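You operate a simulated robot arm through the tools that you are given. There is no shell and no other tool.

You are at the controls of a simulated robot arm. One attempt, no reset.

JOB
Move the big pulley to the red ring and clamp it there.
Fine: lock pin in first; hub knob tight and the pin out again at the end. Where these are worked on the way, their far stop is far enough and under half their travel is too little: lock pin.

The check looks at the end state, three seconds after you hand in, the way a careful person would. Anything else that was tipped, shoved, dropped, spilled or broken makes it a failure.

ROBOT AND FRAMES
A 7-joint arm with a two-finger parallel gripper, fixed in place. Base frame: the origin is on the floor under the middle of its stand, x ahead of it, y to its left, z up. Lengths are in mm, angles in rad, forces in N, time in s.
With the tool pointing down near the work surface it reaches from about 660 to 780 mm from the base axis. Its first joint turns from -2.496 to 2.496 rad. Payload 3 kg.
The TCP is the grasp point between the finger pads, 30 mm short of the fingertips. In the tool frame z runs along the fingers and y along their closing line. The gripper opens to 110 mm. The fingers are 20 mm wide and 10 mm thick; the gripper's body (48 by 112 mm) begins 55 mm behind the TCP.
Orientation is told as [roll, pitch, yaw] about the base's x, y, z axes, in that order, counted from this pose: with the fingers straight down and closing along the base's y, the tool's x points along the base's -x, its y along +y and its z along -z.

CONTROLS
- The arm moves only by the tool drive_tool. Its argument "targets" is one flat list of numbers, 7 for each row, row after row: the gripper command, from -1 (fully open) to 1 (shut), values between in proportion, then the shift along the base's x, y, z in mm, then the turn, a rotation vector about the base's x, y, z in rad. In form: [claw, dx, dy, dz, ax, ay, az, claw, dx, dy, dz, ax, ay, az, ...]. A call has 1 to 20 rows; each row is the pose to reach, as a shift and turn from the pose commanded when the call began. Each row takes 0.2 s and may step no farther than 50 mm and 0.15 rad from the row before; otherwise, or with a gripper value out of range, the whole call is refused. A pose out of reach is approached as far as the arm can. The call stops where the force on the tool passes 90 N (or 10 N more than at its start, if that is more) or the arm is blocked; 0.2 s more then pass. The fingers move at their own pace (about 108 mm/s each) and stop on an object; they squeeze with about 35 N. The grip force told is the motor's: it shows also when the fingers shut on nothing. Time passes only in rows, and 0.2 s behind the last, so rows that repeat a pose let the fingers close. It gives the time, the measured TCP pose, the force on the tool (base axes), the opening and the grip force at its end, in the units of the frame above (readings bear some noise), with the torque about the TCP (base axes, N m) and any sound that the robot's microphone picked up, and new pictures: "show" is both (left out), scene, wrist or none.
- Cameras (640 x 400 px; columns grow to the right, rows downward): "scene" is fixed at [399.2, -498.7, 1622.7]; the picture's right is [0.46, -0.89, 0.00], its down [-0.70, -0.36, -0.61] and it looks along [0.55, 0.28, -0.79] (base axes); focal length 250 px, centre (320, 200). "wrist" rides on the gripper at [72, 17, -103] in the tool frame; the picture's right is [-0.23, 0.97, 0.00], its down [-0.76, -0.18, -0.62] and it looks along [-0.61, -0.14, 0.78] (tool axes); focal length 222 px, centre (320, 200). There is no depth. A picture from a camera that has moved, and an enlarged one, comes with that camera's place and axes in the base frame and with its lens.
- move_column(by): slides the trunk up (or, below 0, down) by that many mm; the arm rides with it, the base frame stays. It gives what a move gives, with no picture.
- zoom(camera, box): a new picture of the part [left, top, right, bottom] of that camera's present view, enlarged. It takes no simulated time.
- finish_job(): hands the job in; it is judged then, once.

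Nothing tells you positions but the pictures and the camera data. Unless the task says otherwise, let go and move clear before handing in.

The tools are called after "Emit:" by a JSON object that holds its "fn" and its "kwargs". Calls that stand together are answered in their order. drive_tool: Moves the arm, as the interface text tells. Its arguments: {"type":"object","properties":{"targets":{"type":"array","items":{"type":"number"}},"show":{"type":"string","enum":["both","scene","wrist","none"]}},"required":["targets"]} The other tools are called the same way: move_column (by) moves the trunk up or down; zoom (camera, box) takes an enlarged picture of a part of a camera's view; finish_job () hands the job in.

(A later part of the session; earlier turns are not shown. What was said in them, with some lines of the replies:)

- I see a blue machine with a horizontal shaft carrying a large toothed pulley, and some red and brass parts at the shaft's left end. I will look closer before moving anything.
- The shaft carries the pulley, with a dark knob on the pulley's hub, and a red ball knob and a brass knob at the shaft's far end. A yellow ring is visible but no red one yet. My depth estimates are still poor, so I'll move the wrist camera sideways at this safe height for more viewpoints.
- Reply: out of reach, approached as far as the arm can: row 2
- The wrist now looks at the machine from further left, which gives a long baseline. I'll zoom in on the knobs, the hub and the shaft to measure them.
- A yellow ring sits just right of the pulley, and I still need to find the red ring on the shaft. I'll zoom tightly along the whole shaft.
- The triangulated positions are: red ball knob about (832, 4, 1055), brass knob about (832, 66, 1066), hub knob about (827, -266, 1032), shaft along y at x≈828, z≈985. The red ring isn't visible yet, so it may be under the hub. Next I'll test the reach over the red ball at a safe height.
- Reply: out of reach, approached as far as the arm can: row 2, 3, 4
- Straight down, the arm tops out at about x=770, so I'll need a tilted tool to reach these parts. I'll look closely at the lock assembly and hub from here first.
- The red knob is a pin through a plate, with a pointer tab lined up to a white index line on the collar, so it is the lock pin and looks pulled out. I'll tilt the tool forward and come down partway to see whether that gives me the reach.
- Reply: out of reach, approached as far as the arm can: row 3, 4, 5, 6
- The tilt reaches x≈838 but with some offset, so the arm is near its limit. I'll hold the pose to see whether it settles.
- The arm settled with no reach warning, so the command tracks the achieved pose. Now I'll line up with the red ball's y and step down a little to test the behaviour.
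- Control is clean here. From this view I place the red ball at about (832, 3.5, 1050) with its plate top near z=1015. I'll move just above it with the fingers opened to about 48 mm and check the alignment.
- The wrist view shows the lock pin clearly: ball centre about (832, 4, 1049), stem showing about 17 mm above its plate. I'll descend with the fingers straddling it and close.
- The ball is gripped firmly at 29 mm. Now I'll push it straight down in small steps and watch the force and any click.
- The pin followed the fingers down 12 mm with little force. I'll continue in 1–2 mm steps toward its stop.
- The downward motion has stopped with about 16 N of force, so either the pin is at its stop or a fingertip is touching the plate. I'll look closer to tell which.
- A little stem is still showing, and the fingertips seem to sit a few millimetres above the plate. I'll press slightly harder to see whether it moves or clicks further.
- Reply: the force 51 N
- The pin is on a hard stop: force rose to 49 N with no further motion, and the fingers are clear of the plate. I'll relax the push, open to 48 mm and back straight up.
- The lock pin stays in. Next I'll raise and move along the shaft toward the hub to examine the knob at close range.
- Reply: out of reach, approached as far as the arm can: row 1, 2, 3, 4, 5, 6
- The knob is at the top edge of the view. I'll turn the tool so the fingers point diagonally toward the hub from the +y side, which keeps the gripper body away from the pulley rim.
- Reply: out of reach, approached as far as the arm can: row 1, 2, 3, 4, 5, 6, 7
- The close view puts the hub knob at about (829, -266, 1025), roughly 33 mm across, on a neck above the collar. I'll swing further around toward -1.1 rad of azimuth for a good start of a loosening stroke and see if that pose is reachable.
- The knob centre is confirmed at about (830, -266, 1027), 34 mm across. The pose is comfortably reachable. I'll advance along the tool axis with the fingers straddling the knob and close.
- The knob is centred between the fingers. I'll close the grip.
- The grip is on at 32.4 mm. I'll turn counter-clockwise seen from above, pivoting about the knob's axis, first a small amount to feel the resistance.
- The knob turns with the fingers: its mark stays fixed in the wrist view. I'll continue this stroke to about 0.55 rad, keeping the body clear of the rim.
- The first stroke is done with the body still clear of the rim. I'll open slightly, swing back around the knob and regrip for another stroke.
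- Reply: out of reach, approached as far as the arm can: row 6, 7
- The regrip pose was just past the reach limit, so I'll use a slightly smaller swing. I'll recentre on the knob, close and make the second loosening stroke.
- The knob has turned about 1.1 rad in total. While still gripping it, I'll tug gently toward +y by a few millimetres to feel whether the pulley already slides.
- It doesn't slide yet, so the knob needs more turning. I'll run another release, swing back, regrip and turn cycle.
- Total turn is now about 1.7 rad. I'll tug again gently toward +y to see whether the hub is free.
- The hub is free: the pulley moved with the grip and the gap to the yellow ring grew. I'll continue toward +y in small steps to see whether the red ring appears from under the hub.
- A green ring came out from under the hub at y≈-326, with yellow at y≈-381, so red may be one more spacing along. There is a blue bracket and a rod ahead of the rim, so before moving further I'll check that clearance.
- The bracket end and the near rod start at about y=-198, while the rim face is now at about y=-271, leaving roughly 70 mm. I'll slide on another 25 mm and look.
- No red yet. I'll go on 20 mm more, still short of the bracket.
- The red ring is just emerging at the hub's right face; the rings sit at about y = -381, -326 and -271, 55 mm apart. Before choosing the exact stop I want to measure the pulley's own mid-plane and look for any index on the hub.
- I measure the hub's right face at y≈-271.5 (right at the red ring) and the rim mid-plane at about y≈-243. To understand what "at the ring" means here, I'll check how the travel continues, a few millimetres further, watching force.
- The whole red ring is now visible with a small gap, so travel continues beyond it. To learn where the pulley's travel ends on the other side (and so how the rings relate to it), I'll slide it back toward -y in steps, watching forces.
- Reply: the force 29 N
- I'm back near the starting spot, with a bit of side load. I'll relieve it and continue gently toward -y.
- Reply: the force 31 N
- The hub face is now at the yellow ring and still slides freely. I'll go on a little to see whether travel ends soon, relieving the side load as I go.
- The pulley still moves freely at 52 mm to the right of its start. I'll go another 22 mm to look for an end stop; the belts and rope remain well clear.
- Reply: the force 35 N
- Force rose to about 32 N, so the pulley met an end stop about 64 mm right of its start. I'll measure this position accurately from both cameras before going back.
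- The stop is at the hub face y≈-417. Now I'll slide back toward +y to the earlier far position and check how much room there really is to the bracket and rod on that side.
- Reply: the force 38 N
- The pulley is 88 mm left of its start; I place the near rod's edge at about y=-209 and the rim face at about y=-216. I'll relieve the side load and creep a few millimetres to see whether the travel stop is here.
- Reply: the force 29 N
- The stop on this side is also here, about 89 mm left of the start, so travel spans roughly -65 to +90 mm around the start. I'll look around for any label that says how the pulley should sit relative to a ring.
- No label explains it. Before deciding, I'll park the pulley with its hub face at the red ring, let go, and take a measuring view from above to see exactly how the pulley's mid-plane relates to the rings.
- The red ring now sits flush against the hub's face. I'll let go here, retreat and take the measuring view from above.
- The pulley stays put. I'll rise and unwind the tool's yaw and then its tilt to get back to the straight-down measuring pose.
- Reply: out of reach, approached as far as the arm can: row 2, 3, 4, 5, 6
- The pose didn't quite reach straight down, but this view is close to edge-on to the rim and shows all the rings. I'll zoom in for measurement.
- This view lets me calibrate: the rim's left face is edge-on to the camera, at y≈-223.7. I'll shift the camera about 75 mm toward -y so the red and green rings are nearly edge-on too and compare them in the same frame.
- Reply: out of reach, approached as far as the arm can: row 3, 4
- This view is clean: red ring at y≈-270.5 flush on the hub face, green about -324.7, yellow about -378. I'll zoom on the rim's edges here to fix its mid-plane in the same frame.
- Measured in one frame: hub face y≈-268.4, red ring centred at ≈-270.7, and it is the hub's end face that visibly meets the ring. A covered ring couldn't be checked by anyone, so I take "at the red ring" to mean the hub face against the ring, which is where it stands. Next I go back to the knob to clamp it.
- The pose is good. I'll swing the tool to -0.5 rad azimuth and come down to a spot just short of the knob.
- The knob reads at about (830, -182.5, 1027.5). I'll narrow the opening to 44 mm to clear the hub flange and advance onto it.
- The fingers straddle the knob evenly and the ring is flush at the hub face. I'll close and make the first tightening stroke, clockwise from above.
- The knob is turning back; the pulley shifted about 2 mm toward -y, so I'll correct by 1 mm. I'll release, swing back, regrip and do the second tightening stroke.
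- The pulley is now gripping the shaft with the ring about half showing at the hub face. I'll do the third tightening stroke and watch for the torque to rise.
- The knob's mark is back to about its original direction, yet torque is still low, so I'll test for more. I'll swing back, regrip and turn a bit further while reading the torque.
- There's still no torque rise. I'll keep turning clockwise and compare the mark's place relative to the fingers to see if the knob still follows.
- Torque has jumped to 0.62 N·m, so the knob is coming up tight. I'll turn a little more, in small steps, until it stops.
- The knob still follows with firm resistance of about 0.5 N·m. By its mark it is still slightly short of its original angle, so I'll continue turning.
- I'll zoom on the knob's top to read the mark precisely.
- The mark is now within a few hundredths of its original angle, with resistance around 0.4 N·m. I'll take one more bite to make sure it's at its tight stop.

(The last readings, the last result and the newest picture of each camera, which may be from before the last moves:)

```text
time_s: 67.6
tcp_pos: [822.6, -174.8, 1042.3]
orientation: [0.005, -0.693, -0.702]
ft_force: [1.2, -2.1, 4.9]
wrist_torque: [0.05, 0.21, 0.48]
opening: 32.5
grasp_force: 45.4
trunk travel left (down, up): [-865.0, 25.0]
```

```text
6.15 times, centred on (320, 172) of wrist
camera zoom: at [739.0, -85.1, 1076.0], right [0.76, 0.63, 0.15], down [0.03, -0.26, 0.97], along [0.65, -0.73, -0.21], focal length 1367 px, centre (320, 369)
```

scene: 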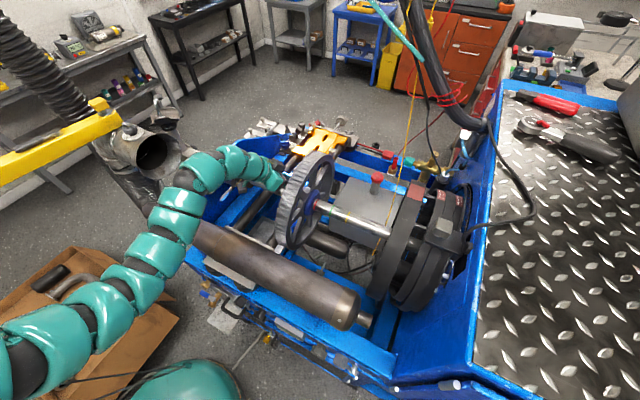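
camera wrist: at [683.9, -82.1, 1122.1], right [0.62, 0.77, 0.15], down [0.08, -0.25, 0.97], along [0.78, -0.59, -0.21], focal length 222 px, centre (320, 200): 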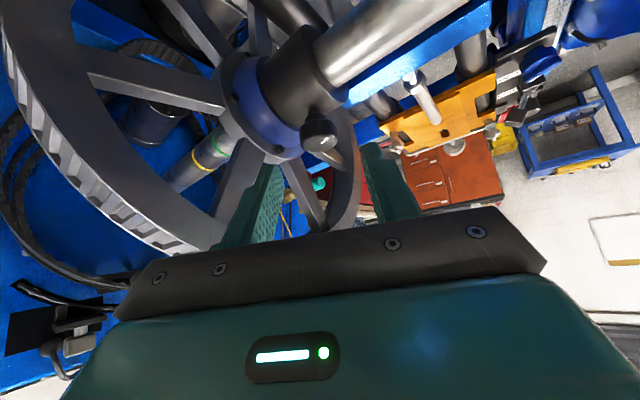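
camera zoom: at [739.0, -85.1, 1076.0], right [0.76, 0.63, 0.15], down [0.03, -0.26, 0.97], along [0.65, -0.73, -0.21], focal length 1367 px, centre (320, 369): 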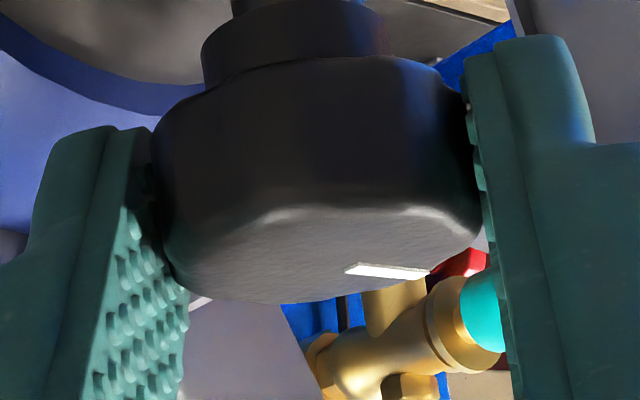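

In this last bite the mark stayed put in the room while the fingers slid round it at about 0.5 N·m, which looks like the tight stop. I'll finish the swing to confirm the knob no longer moves.

Emit:
{"fn": "drive_tool", "kwargs": {"targets": [1, 0.6, 0.5, 0, 0, 0, -0.09, 1, 1.2, 1.0, 0, 0, 0, -0.18, 1, 1.9, 1.4, 0, 0, 0, -0.27, 1, 2.7, 1.8, 0, 0, 0, -0.36], "show": "none"}}

Emit:
{"fn": "zoom", "kwargs": {"camera": "wrist", "box": [270, 140, 370, 205]}}

Emit:
{"fn": "zoom", "kwargs": {"camera": "scene", "box": [305, 175, 345, 215]}}

```text
time_s: 68.6
tcp_pos: [825.0, -173.3, 1042.3]
orientation: [0.005, -0.694, -1.061]
ft_force: [0.2, -0.4, 2.3]
wrist_torque: [0.29, 0.51, 0.32]
opening: 32.3
grasp_force: 44.6
trunk travel left (down, up): [-865.0, 25.0]
```

```text
6.15 times, centred on (320, 172) of wrist
camera zoom: at [778.7, -59.4, 1075.7], right [0.93, 0.33, 0.15], down [-0.07, -0.25, 0.97], along [0.35, -0.91, -0.21], focal length 1367 px, centre (320, 369)
```

zoom: 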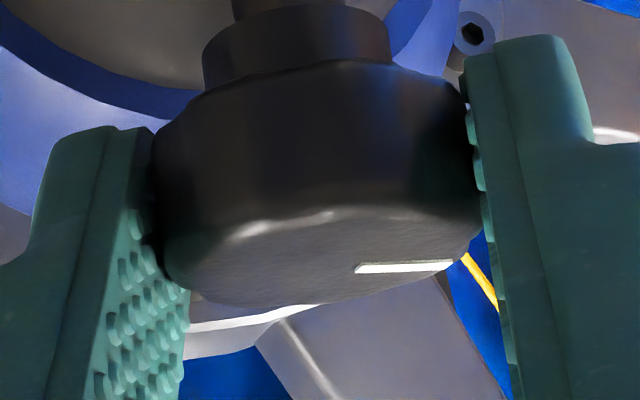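

```text
10.00 times, centred on (325, 195) of scene
camera zoom: at [399.2, -498.7, 1622.7], right [0.46, -0.89, 0.0], down [-0.7, -0.36, -0.61], along [0.55, 0.28, -0.79], focal length 2501 px, centre (270, 250)
```

zoom: 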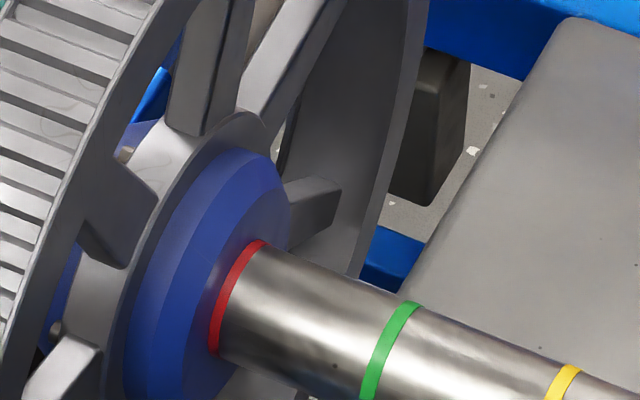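

The mark reads the same as before the swing, so the knob is at its tight stop at its original angle, and the hub face stands on the red ring. Now I'll let go of the knob, back out along the tool axis and rise.

Emit:
{"fn": "drive_tool", "kwargs": {"targets": [0.2, 0, 0, 0, 0, 0, 0, 0.2, 0, 0, 0, 0, 0, 0, 0.2, -6, 11, 15, 0, 0, 0, 0.15, -12, 22, 30, 0, 0, 0, 0.13, -19, 34, 46, 0, 0, 0, 0.13, -22, 50, 70, 0, 0, 0.1, 0.13, -22, 70, 80, 0, 0, 0.22], "show": "both"}}

Emit:
{"fn": "zoom", "kwargs": {"camera": "scene", "box": [270, 140, 350, 220]}}

```text
time_s: 70.2
tcp_pos: [801.6, -102.4, 1123.2]
orientation: [0.005, -0.692, -0.839]
ft_force: [0.4, 0.1, 0.1]
wrist_torque: [-0.02, -0.03, -0.03]
opening: 47.8
grasp_force: 0.0
trunk travel left (down, up): [-865.0, 25.0]
camera wrist: at [732.5, -1.2, 1155.7], right [0.84, 0.52, 0.15], down [-0.01, -0.26, 0.97], along [0.54, -0.81, -0.21], focal length 222 px, centre (320, 200)
```

scene: 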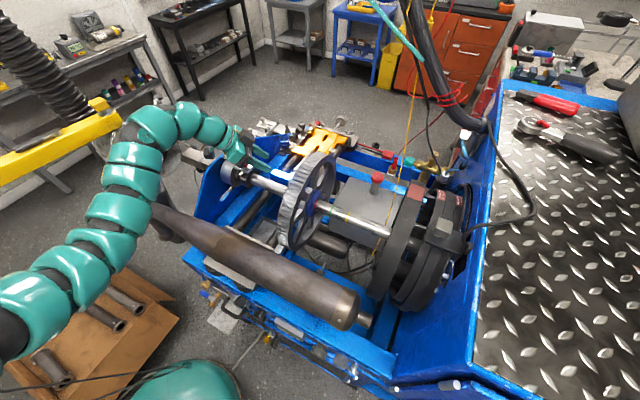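
wrist: 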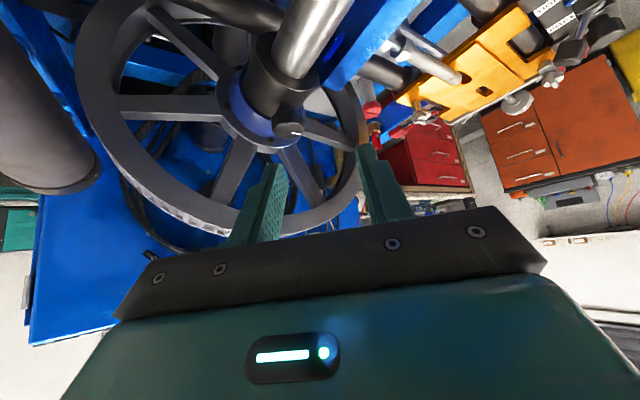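

```text
5.00 times, centred on (310, 180) of scene
camera zoom: at [399.2, -498.7, 1622.7], right [0.46, -0.89, 0.0], down [-0.7, -0.36, -0.61], along [0.55, 0.28, -0.79], focal length 1251 px, centre (370, 300)
```

zoom: 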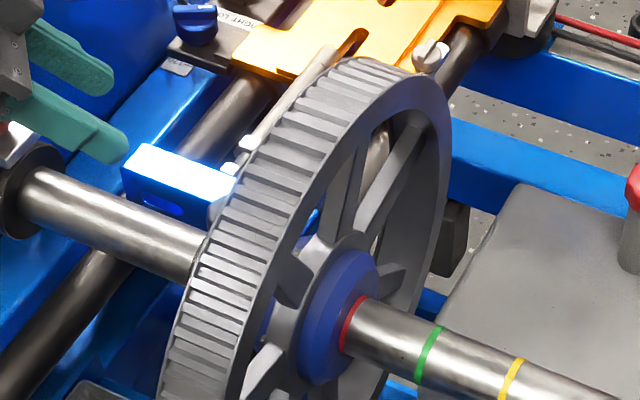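

The knob and pulley look right. Now I'll go back to the lock pin, unwinding the yaw on the way at a safe height.

Emit:
{"fn": "drive_tool", "kwargs": {"targets": [0.13, 3, 18, 5, 0, 0, 0.14, 0.13, 6, 36, 5, 0, 0, 0.28, 0.13, 9, 54, 5, 0, 0, 0.42, 0.13, 12, 72, 3, 0, 0, 0.56, 0.13, 14, 90, 0, 0, 0, 0.7, 0.13, 16, 106, -5, 0, 0, 0.839, 0.13, 16, 106, -8, 0, 0, 0.839], "show": "wrist"}}

Emit:
{"fn": "zoom", "kwargs": {"camera": "wrist", "box": [220, 0, 420, 130]}}

```text
time_s: 71.8
tcp_pos: [817.6, 3.3, 1115.8]
orientation: [0.004, -0.693, 0.001]
ft_force: [0.0, -0.2, -0.4]
wrist_torque: [0.03, 0.02, 0.04]
opening: 47.8
grasp_force: 0.1
trunk travel left (down, up): [-865.0, 25.0]
camera wrist: at [695.5, 18.7, 1148.0], right [0.17, 0.97, 0.15], down [0.19, -0.18, 0.97], along [0.97, -0.14, -0.21], focal length 222 px, centre (320, 200)
```

wrist: 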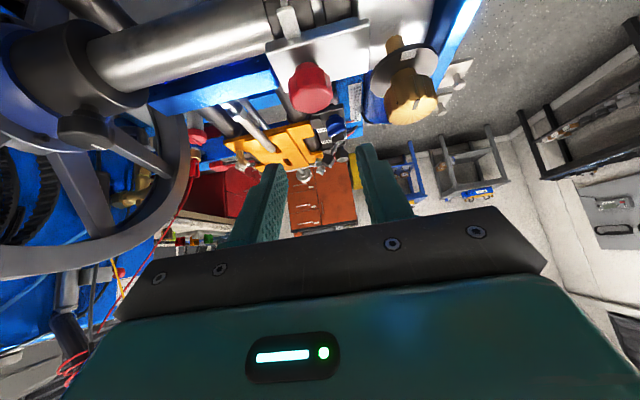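

```text
3.08 times, centred on (320, 65) of wrist
camera zoom: at [695.5, 18.7, 1148.0], right [0.17, 0.97, 0.15], down [0.19, -0.18, 0.97], along [0.97, -0.14, -0.21], focal length 684 px, centre (320, 615)
```

zoom: 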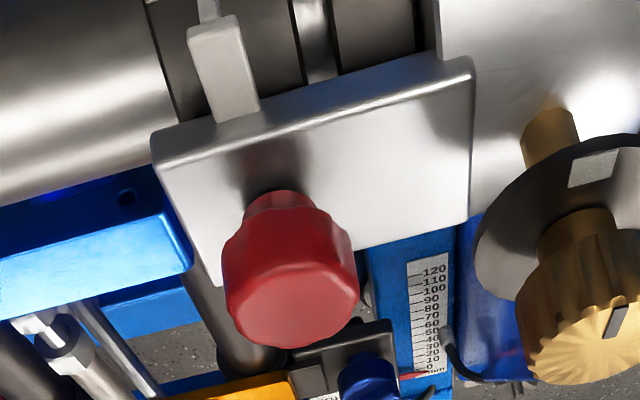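

The pin's ball is at about (832, 3.5, 1039), pushed in. I'll descend over it and close.

Emit:
{"fn": "drive_tool", "kwargs": {"targets": [0.13, 0, 0.4, -20, 0, 0, 0, 0.13, 0, 0.8, -40, 0, 0, 0, 0.13, 0, 1, -54, 0, 0, 0, 0.13, 0, 1, -62, 0, 0, 0, 0.13, 0, 1, -62, 0, 0, 0, 1, 0, 1, -62, 0, 0, 0, 1, 0, 1, -62, 0, 0, 0, 1, 0, 1, -62, 0, 0, 0], "show": "none"}}

Emit:
{"fn": "zoom", "kwargs": {"camera": "wrist", "box": [260, 90, 420, 200]}}

```text
time_s: 73.6
tcp_pos: [819.5, 2.1, 1053.0]
orientation: [0.004, -0.696, -0.002]
ft_force: [-0.6, -8.8, 5.6]
wrist_torque: [-0.71, 0.05, -0.36]
opening: 37.8
grasp_force: 35.0
trunk travel left (down, up): [-865.0, 25.0]
```

```text
3.64 times, centred on (340, 145) of wrist
camera zoom: at [696.3, 17.2, 1085.2], right [0.18, 0.97, 0.15], down [0.19, -0.18, 0.97], along [0.97, -0.14, -0.21], focal length 808 px, centre (247, 400)
```

zoom: 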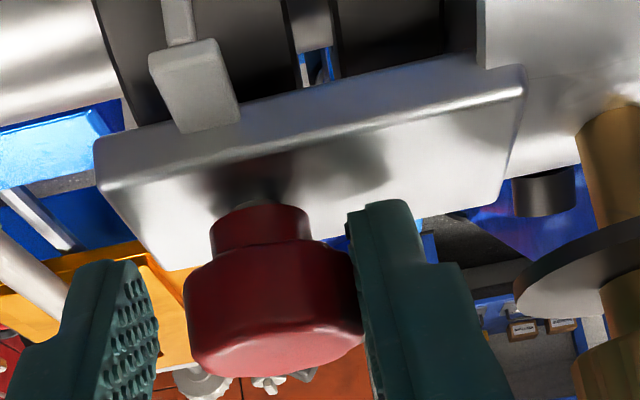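

Only one finger is touching: the ball sits nearer y≈6, so I'm off-centre by about 2–4 mm. I'll reopen, shift toward +y and close again.

Emit:
{"fn": "drive_tool", "kwargs": {"targets": [0.13, 0, 0, 0, 0, 0, 0, 0.13, -1, 1.5, 0, 0, 0, 0, 0.13, -1, 1.5, 0, 0, 0, 0, 1, -1, 1.5, 0, 0, 0, 0, 1, -1, 1.5, 0, 0, 0, 0, 1, -1, 1.5, 0, 0, 0, 0], "show": "none"}}

Emit:
{"fn": "zoom", "kwargs": {"camera": "wrist", "box": [260, 90, 420, 200]}}

```text
time_s: 75.0
tcp_pos: [817.0, 1.8, 1053.5]
orientation: [0.005, -0.694, -0.002]
ft_force: [0.3, -11.2, 3.3]
wrist_torque: [0.86, -0.05, -0.17]
opening: 40.5
grasp_force: 34.6
trunk travel left (down, up): [-865.0, 25.0]
```

```text
3.64 times, centred on (340, 145) of wrist
camera zoom: at [695.3, 18.5, 1085.3], right [0.18, 0.97, 0.15], down [0.19, -0.18, 0.97], along [0.97, -0.14, -0.21], focal length 808 px, centre (247, 400)
```

zoom: 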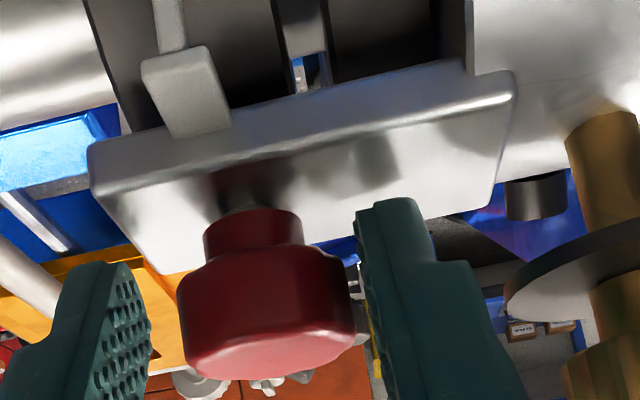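

The -y fingertip seems to be catching the plate's side edge, which explains the sideways force: I'm a few millimetres too low. I'll open, rise about 4 mm, centre at y≈5.5 and close again.

Emit:
{"fn": "drive_tool", "kwargs": {"targets": [0.13, 0, 0, 0, 0, 0, 0, 0.13, 0, 0, 3, 0, 0, 0, 0.13, 1, 0, 5, 0, 0, 0, 0.13, 1, 0, 5, 0, 0, 0], "show": "none"}}

Emit:
{"fn": "zoom", "kwargs": {"camera": "wrist", "box": [260, 90, 420, 200]}}

```text
time_s: 76.0
tcp_pos: [818.5, 6.0, 1057.7]
orientation: [0.005, -0.694, -0.003]
ft_force: [-0.1, 0.4, 0.1]
wrist_torque: [0.04, 0.02, -0.03]
opening: 47.9
grasp_force: 0.1
trunk travel left (down, up): [-865.0, 25.0]
```

```text
3.64 times, centred on (340, 145) of wrist
camera zoom: at [696.2, 21.5, 1090.3], right [0.17, 0.97, 0.15], down [0.19, -0.18, 0.97], along [0.97, -0.14, -0.21], focal length 808 px, centre (247, 400)
```

zoom: 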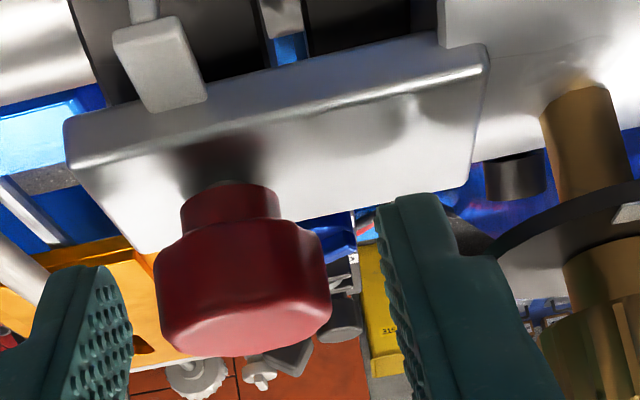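

Clear now. The ball is about 2 mm toward -y from the finger centre, so I'll shift and close.

Emit:
{"fn": "drive_tool", "kwargs": {"targets": [0.13, 0, -2, 0, 0, 0, 0, 0.13, 0, -2, 0, 0, 0, 0, 1, 0, -2, 0, 0, 0, 0, 1, 0, -2, 0, 0, 0, 0, 1, 0, -2, 0, 0, 0, 0], "show": "none"}}

Emit:
{"fn": "zoom", "kwargs": {"camera": "wrist", "box": [260, 90, 420, 200]}}

```text
time_s: 77.2
tcp_pos: [818.8, 4.8, 1057.6]
orientation: [0.006, -0.692, -0.002]
ft_force: [-0.2, 8.0, 0.8]
wrist_torque: [0.21, 0.04, 0.12]
opening: 28.8
grasp_force: 45.2
trunk travel left (down, up): [-865.0, 25.0]
```

```text
3.64 times, centred on (340, 145) of wrist
camera zoom: at [696.4, 20.7, 1090.6], right [0.17, 0.97, 0.15], down [0.19, -0.18, 0.97], along [0.97, -0.14, -0.21], focal length 808 px, centre (247, 400)
```

zoom: 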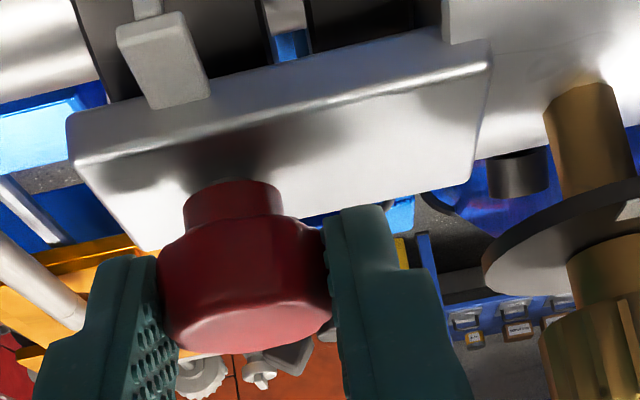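

The ball is held at 28.8 mm. Now I'll pull the pin straight up in steps and watch for its upper stop.

Emit:
{"fn": "drive_tool", "kwargs": {"targets": [1, 0, 0.5, 3, 0, 0, 0, 1, 0, 0.7, 6, 0, 0, 0, 1, 0, 0.7, 9, 0, 0, 0, 1, 0, 0.7, 11, 0, 0, 0], "show": "none"}}

Emit:
{"fn": "zoom", "kwargs": {"camera": "wrist", "box": [260, 90, 420, 200]}}

```text
time_s: 78.2
tcp_pos: [818.8, 3.9, 1069.1]
orientation: [0.004, -0.694, 0.0]
ft_force: [1.0, 10.3, 0.0]
wrist_torque: [0.22, 0.47, 0.12]
opening: 29.1
grasp_force: 44.9
trunk travel left (down, up): [-865.0, 25.0]
```

```text
3.64 times, centred on (340, 145) of wrist
camera zoom: at [696.4, 20.7, 1102.0], right [0.17, 0.97, 0.15], down [0.19, -0.18, 0.97], along [0.97, -0.14, -0.21], focal length 808 px, centre (247, 400)
```

zoom: 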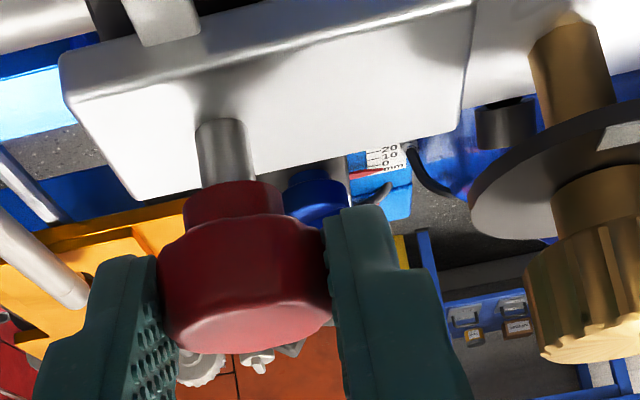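

The stem is out by about 11 mm. I'll pull a few millimetres more to find the upper stop.

Emit:
{"fn": "drive_tool", "kwargs": {"targets": [1, 0, 0, 2, 0, 0, 0, 1, 0, 0, 4, 0, 0, 0, 1, 0, 0, 4, 0, 0, 0], "show": "none"}}

Emit:
{"fn": "zoom", "kwargs": {"camera": "wrist", "box": [260, 90, 420, 200]}}

```text
time_s: 79.0
tcp_pos: [818.5, 4.5, 1071.6]
orientation: [0.003, -0.691, 0.001]
ft_force: [1.1, 10.3, -7.5]
wrist_torque: [0.16, -0.37, 0.14]
opening: 29.4
grasp_force: 45.4
trunk travel left (down, up): [-865.0, 25.0]
```

```text
3.64 times, centred on (340, 145) of wrist
camera zoom: at [696.6, 20.9, 1105.0], right [0.17, 0.97, 0.15], down [0.19, -0.18, 0.97], along [0.97, -0.14, -0.22], focal length 808 px, centre (247, 400)
```

zoom: 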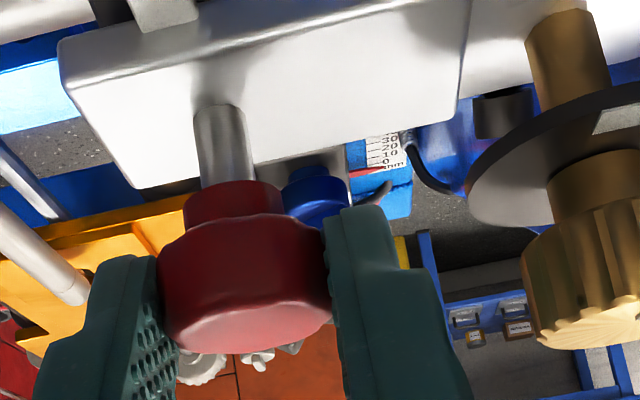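

It's meeting resistance now at about 14 mm of lift. I'll pull 2 mm more to confirm the stop.

Emit:
{"fn": "drive_tool", "kwargs": {"targets": [1, 0, 0, 1, 0, 0, 0, 1, 0, 0, 2, 0, 0, 0, 1, 0, 0, 2, 0, 0, 0], "show": "none"}}

Emit:
{"fn": "zoom", "kwargs": {"camera": "wrist", "box": [260, 90, 420, 200]}}

```text
time_s: 79.8
tcp_pos: [819.3, 4.8, 1071.4]
orientation: [0.002, -0.687, 0.0]
ft_force: [-6.5, 10.4, -22.4]
wrist_torque: [0.16, 0.34, 0.13]
opening: 29.3
grasp_force: 45.2
trunk travel left (down, up): [-865.0, 25.0]
```

```text
3.64 times, centred on (340, 145) of wrist
camera zoom: at [696.8, 20.9, 1105.9], right [0.17, 0.97, 0.15], down [0.19, -0.18, 0.96], along [0.97, -0.14, -0.22], focal length 808 px, centre (247, 400)
```

zoom: 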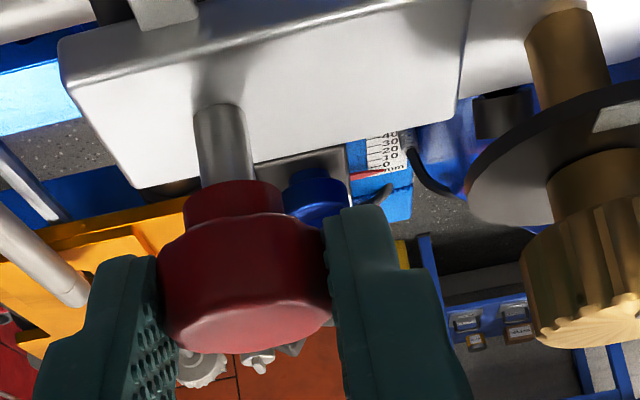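

The pin is at its upper stop: 22 N of pull with no more motion. I'll relax the pull, open, and rise clear.

Emit:
{"fn": "drive_tool", "kwargs": {"targets": [1, 0, 0, -1.5, 0, 0, 0, 1, 0, -0.5, -2.5, 0, 0, 0, 0.13, 0, -0.5, -2.5, 0, 0, 0, 0.13, 0, -0.5, -2.5, 0, 0, 0, 0.13, 0, 0, 15, 0, 0, 0, 0.13, 0, 0, 40, 0, 0, 0, 0.13, 0, 0, 65, 0, 0, 0], "show": "both"}}

Emit:
{"fn": "zoom", "kwargs": {"camera": "wrist", "box": [220, 0, 420, 130]}}

Emit:
{"fn": "zoom", "kwargs": {"camera": "scene", "box": [215, 140, 265, 190]}}

Emit:
{"fn": "zoom", "kwargs": {"camera": "scene", "box": [290, 165, 360, 215]}}

```text
time_s: 81.4
tcp_pos: [819.5, 6.3, 1140.9]
orientation: [0.005, -0.694, -0.003]
ft_force: [-0.1, 0.0, -0.2]
wrist_torque: [0.01, -0.02, 0.0]
opening: 48.1
grasp_force: 0.1
trunk travel left (down, up): [-865.0, 25.0]
camera wrist: at [696.2, 21.9, 1173.4], right [0.17, 0.97, 0.15], down [0.19, -0.18, 0.97], along [0.97, -0.14, -0.21], focal length 222 px, centre (320, 200)
```

scene: 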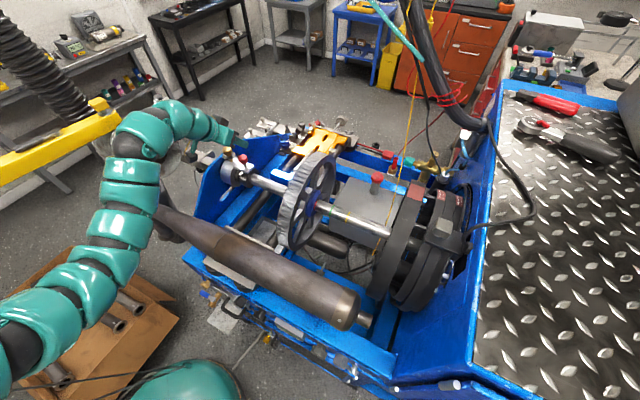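
wrist: 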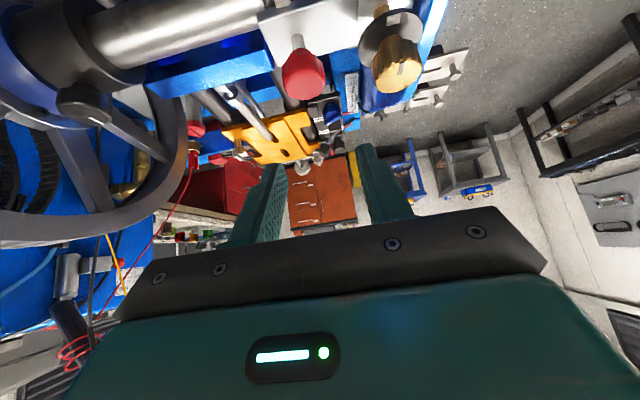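

```text
3.08 times, centred on (320, 65) of wrist
camera zoom: at [696.2, 21.9, 1173.4], right [0.17, 0.97, 0.15], down [0.19, -0.18, 0.97], along [0.97, -0.14, -0.21], focal length 684 px, centre (320, 615)
```

zoom: 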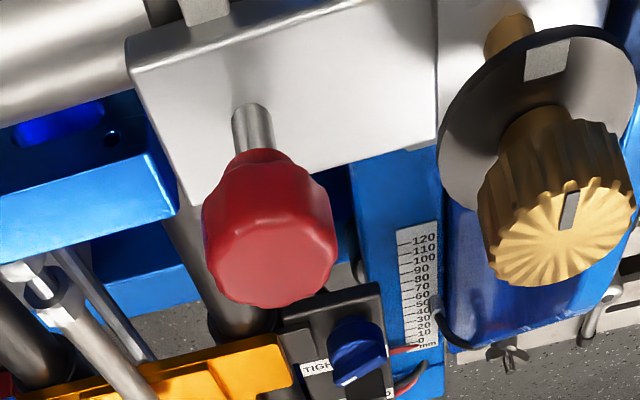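

```text
8.00 times, centred on (240, 165) of scene
camera zoom: at [399.2, -498.7, 1622.7], right [0.46, -0.89, 0.0], down [-0.7, -0.36, -0.61], along [0.55, 0.28, -0.79], focal length 2001 px, centre (960, 480)
```

zoom: 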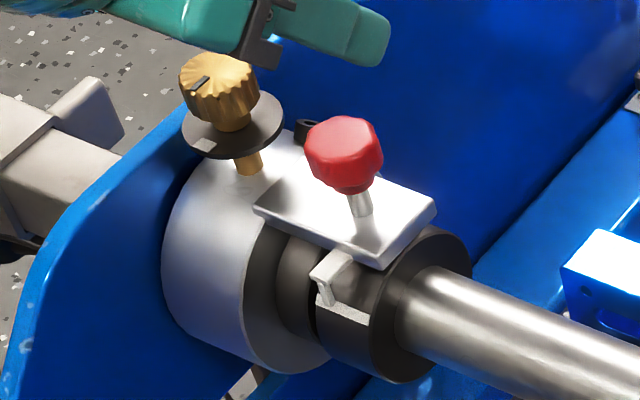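

```text
8.00 times, centred on (325, 190) of scene
camera zoom: at [399.2, -498.7, 1622.7], right [0.46, -0.89, 0.0], down [-0.7, -0.36, -0.61], along [0.55, 0.28, -0.79], focal length 2001 px, centre (280, 280)
```

zoom: 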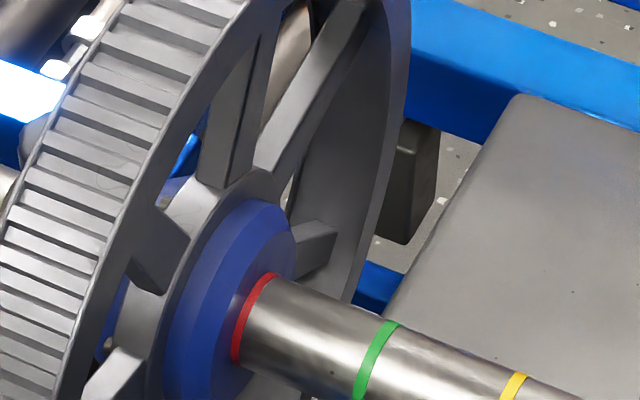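

The lock pin looks exactly as it did at the start, the index line is still aligned, the brass knob is untouched, and the hub face stands on the red ring. I'll move well clear and take a last look.

Emit:
{"fn": "drive_tool", "kwargs": {"targets": [-0.5, -5, 0, 40, 0, 0, 0, -0.5, -15, 0, 80, 0, 0, 0, -0.5, -25, 0, 120, 0, 0, 0, -0.5, -40, 0, 150, 0, 0, 0, -0.5, -40, 0, 150, 0, 0, 0], "show": "both"}}

Emit:
{"fn": "zoom", "kwargs": {"camera": "scene", "box": [210, 120, 430, 260]}}

Emit:
{"fn": "zoom", "kwargs": {"camera": "scene", "box": [310, 180, 350, 220]}}

```text
time_s: 82.6
tcp_pos: [779.0, 1.4, 1288.6]
orientation: [0.005, -0.693, -0.001]
ft_force: [0.9, 0.1, 0.0]
wrist_torque: [0.01, 0.0, 0.02]
opening: 82.3
grasp_force: 0.1
trunk travel left (down, up): [-865.0, 25.0]
camera wrist: at [656.5, 18.3, 1321.9], right [0.17, 0.97, 0.15], down [0.19, -0.18, 0.97], along [0.97, -0.14, -0.21], focal length 222 px, centre (320, 200)
```

scene: 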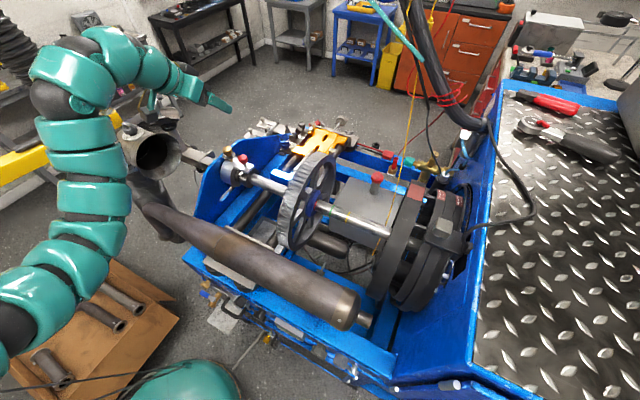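
wrist: 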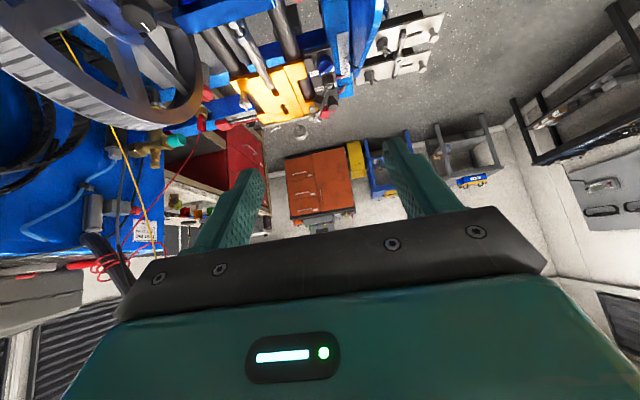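

```text
2.86 times, centred on (320, 190) of scene
camera zoom: at [399.2, -498.7, 1622.7], right [0.46, -0.89, 0.0], down [-0.7, -0.36, -0.61], along [0.55, 0.28, -0.79], focal length 715 px, centre (320, 229)
```

zoom: 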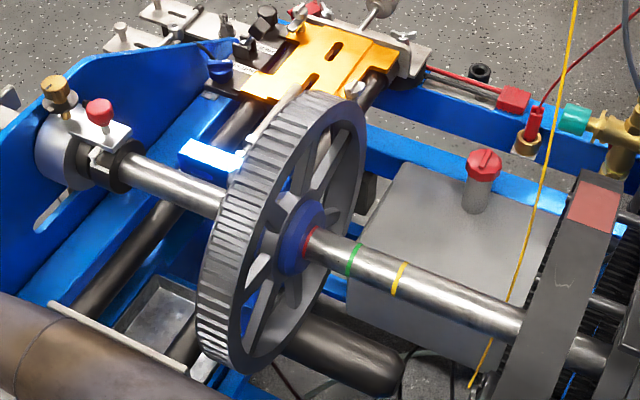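

```text
10.00 times, centred on (330, 200) of scene
camera zoom: at [399.2, -498.7, 1622.7], right [0.46, -0.89, 0.0], down [-0.7, -0.36, -0.61], along [0.55, 0.28, -0.79], focal length 2501 px, centre (220, 200)
```

zoom: 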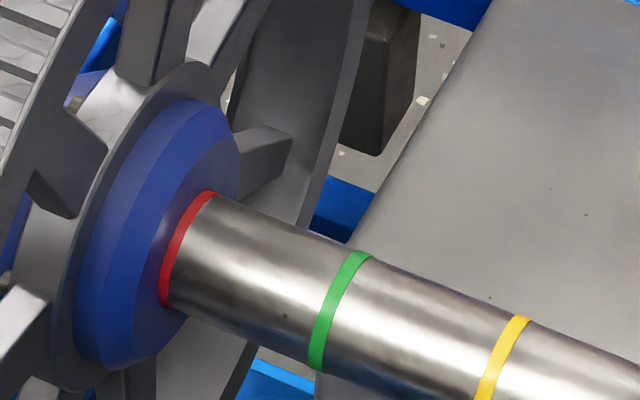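

The end state looks right: the hub face stands on the red ring, the hub knob is at its tight stop, the lock pin is out at its stop, nothing else has moved, and the arm is clear. "At the ring" is my reading: I set the hub's end face against the ring, not the pulley's mid-plane over it, because a covered ring couldn't be seen. I'm handing the job in.

Emit:
{"fn": "finish_job", "kwargs": {}}

```text
The job is handed in.
```

I moved the big pulley to the red ring, clamped it there and handed the job in. I haven't seen the result of the check.

- **Lock pin in:** I pushed it down about 12 mm, until it would go no further, before touching the hub knob. A fingertip may have been resting on the pin's plate by then, so that may not have been its full stop. It was well past half its travel.
- **Pulley position:** the hub's right-hand face stands on the red ring, with about two-thirds of the ring still showing.
- **Hub knob:** I tightened it until it stopped turning, and its mark is back at its original angle. I did not tug the pulley afterwards to test the clamp.
- **Lock pin out:** I pulled it up to its upper stop, and it looks the same as at the start.
- **Everything else:** nothing else looks moved in the last pictures, and the arm is well clear.

**Main doubt:** the job doesn't say which part of the pulley should meet the ring. I used the hub face, because centring the pulley over the ring would hide it. If the check uses the pulley's middle, it is about 27 mm too far to the left (+y).

While looking for the red ring, which was hidden under the hub at first, I also slid the pulley to both ends of its travel.
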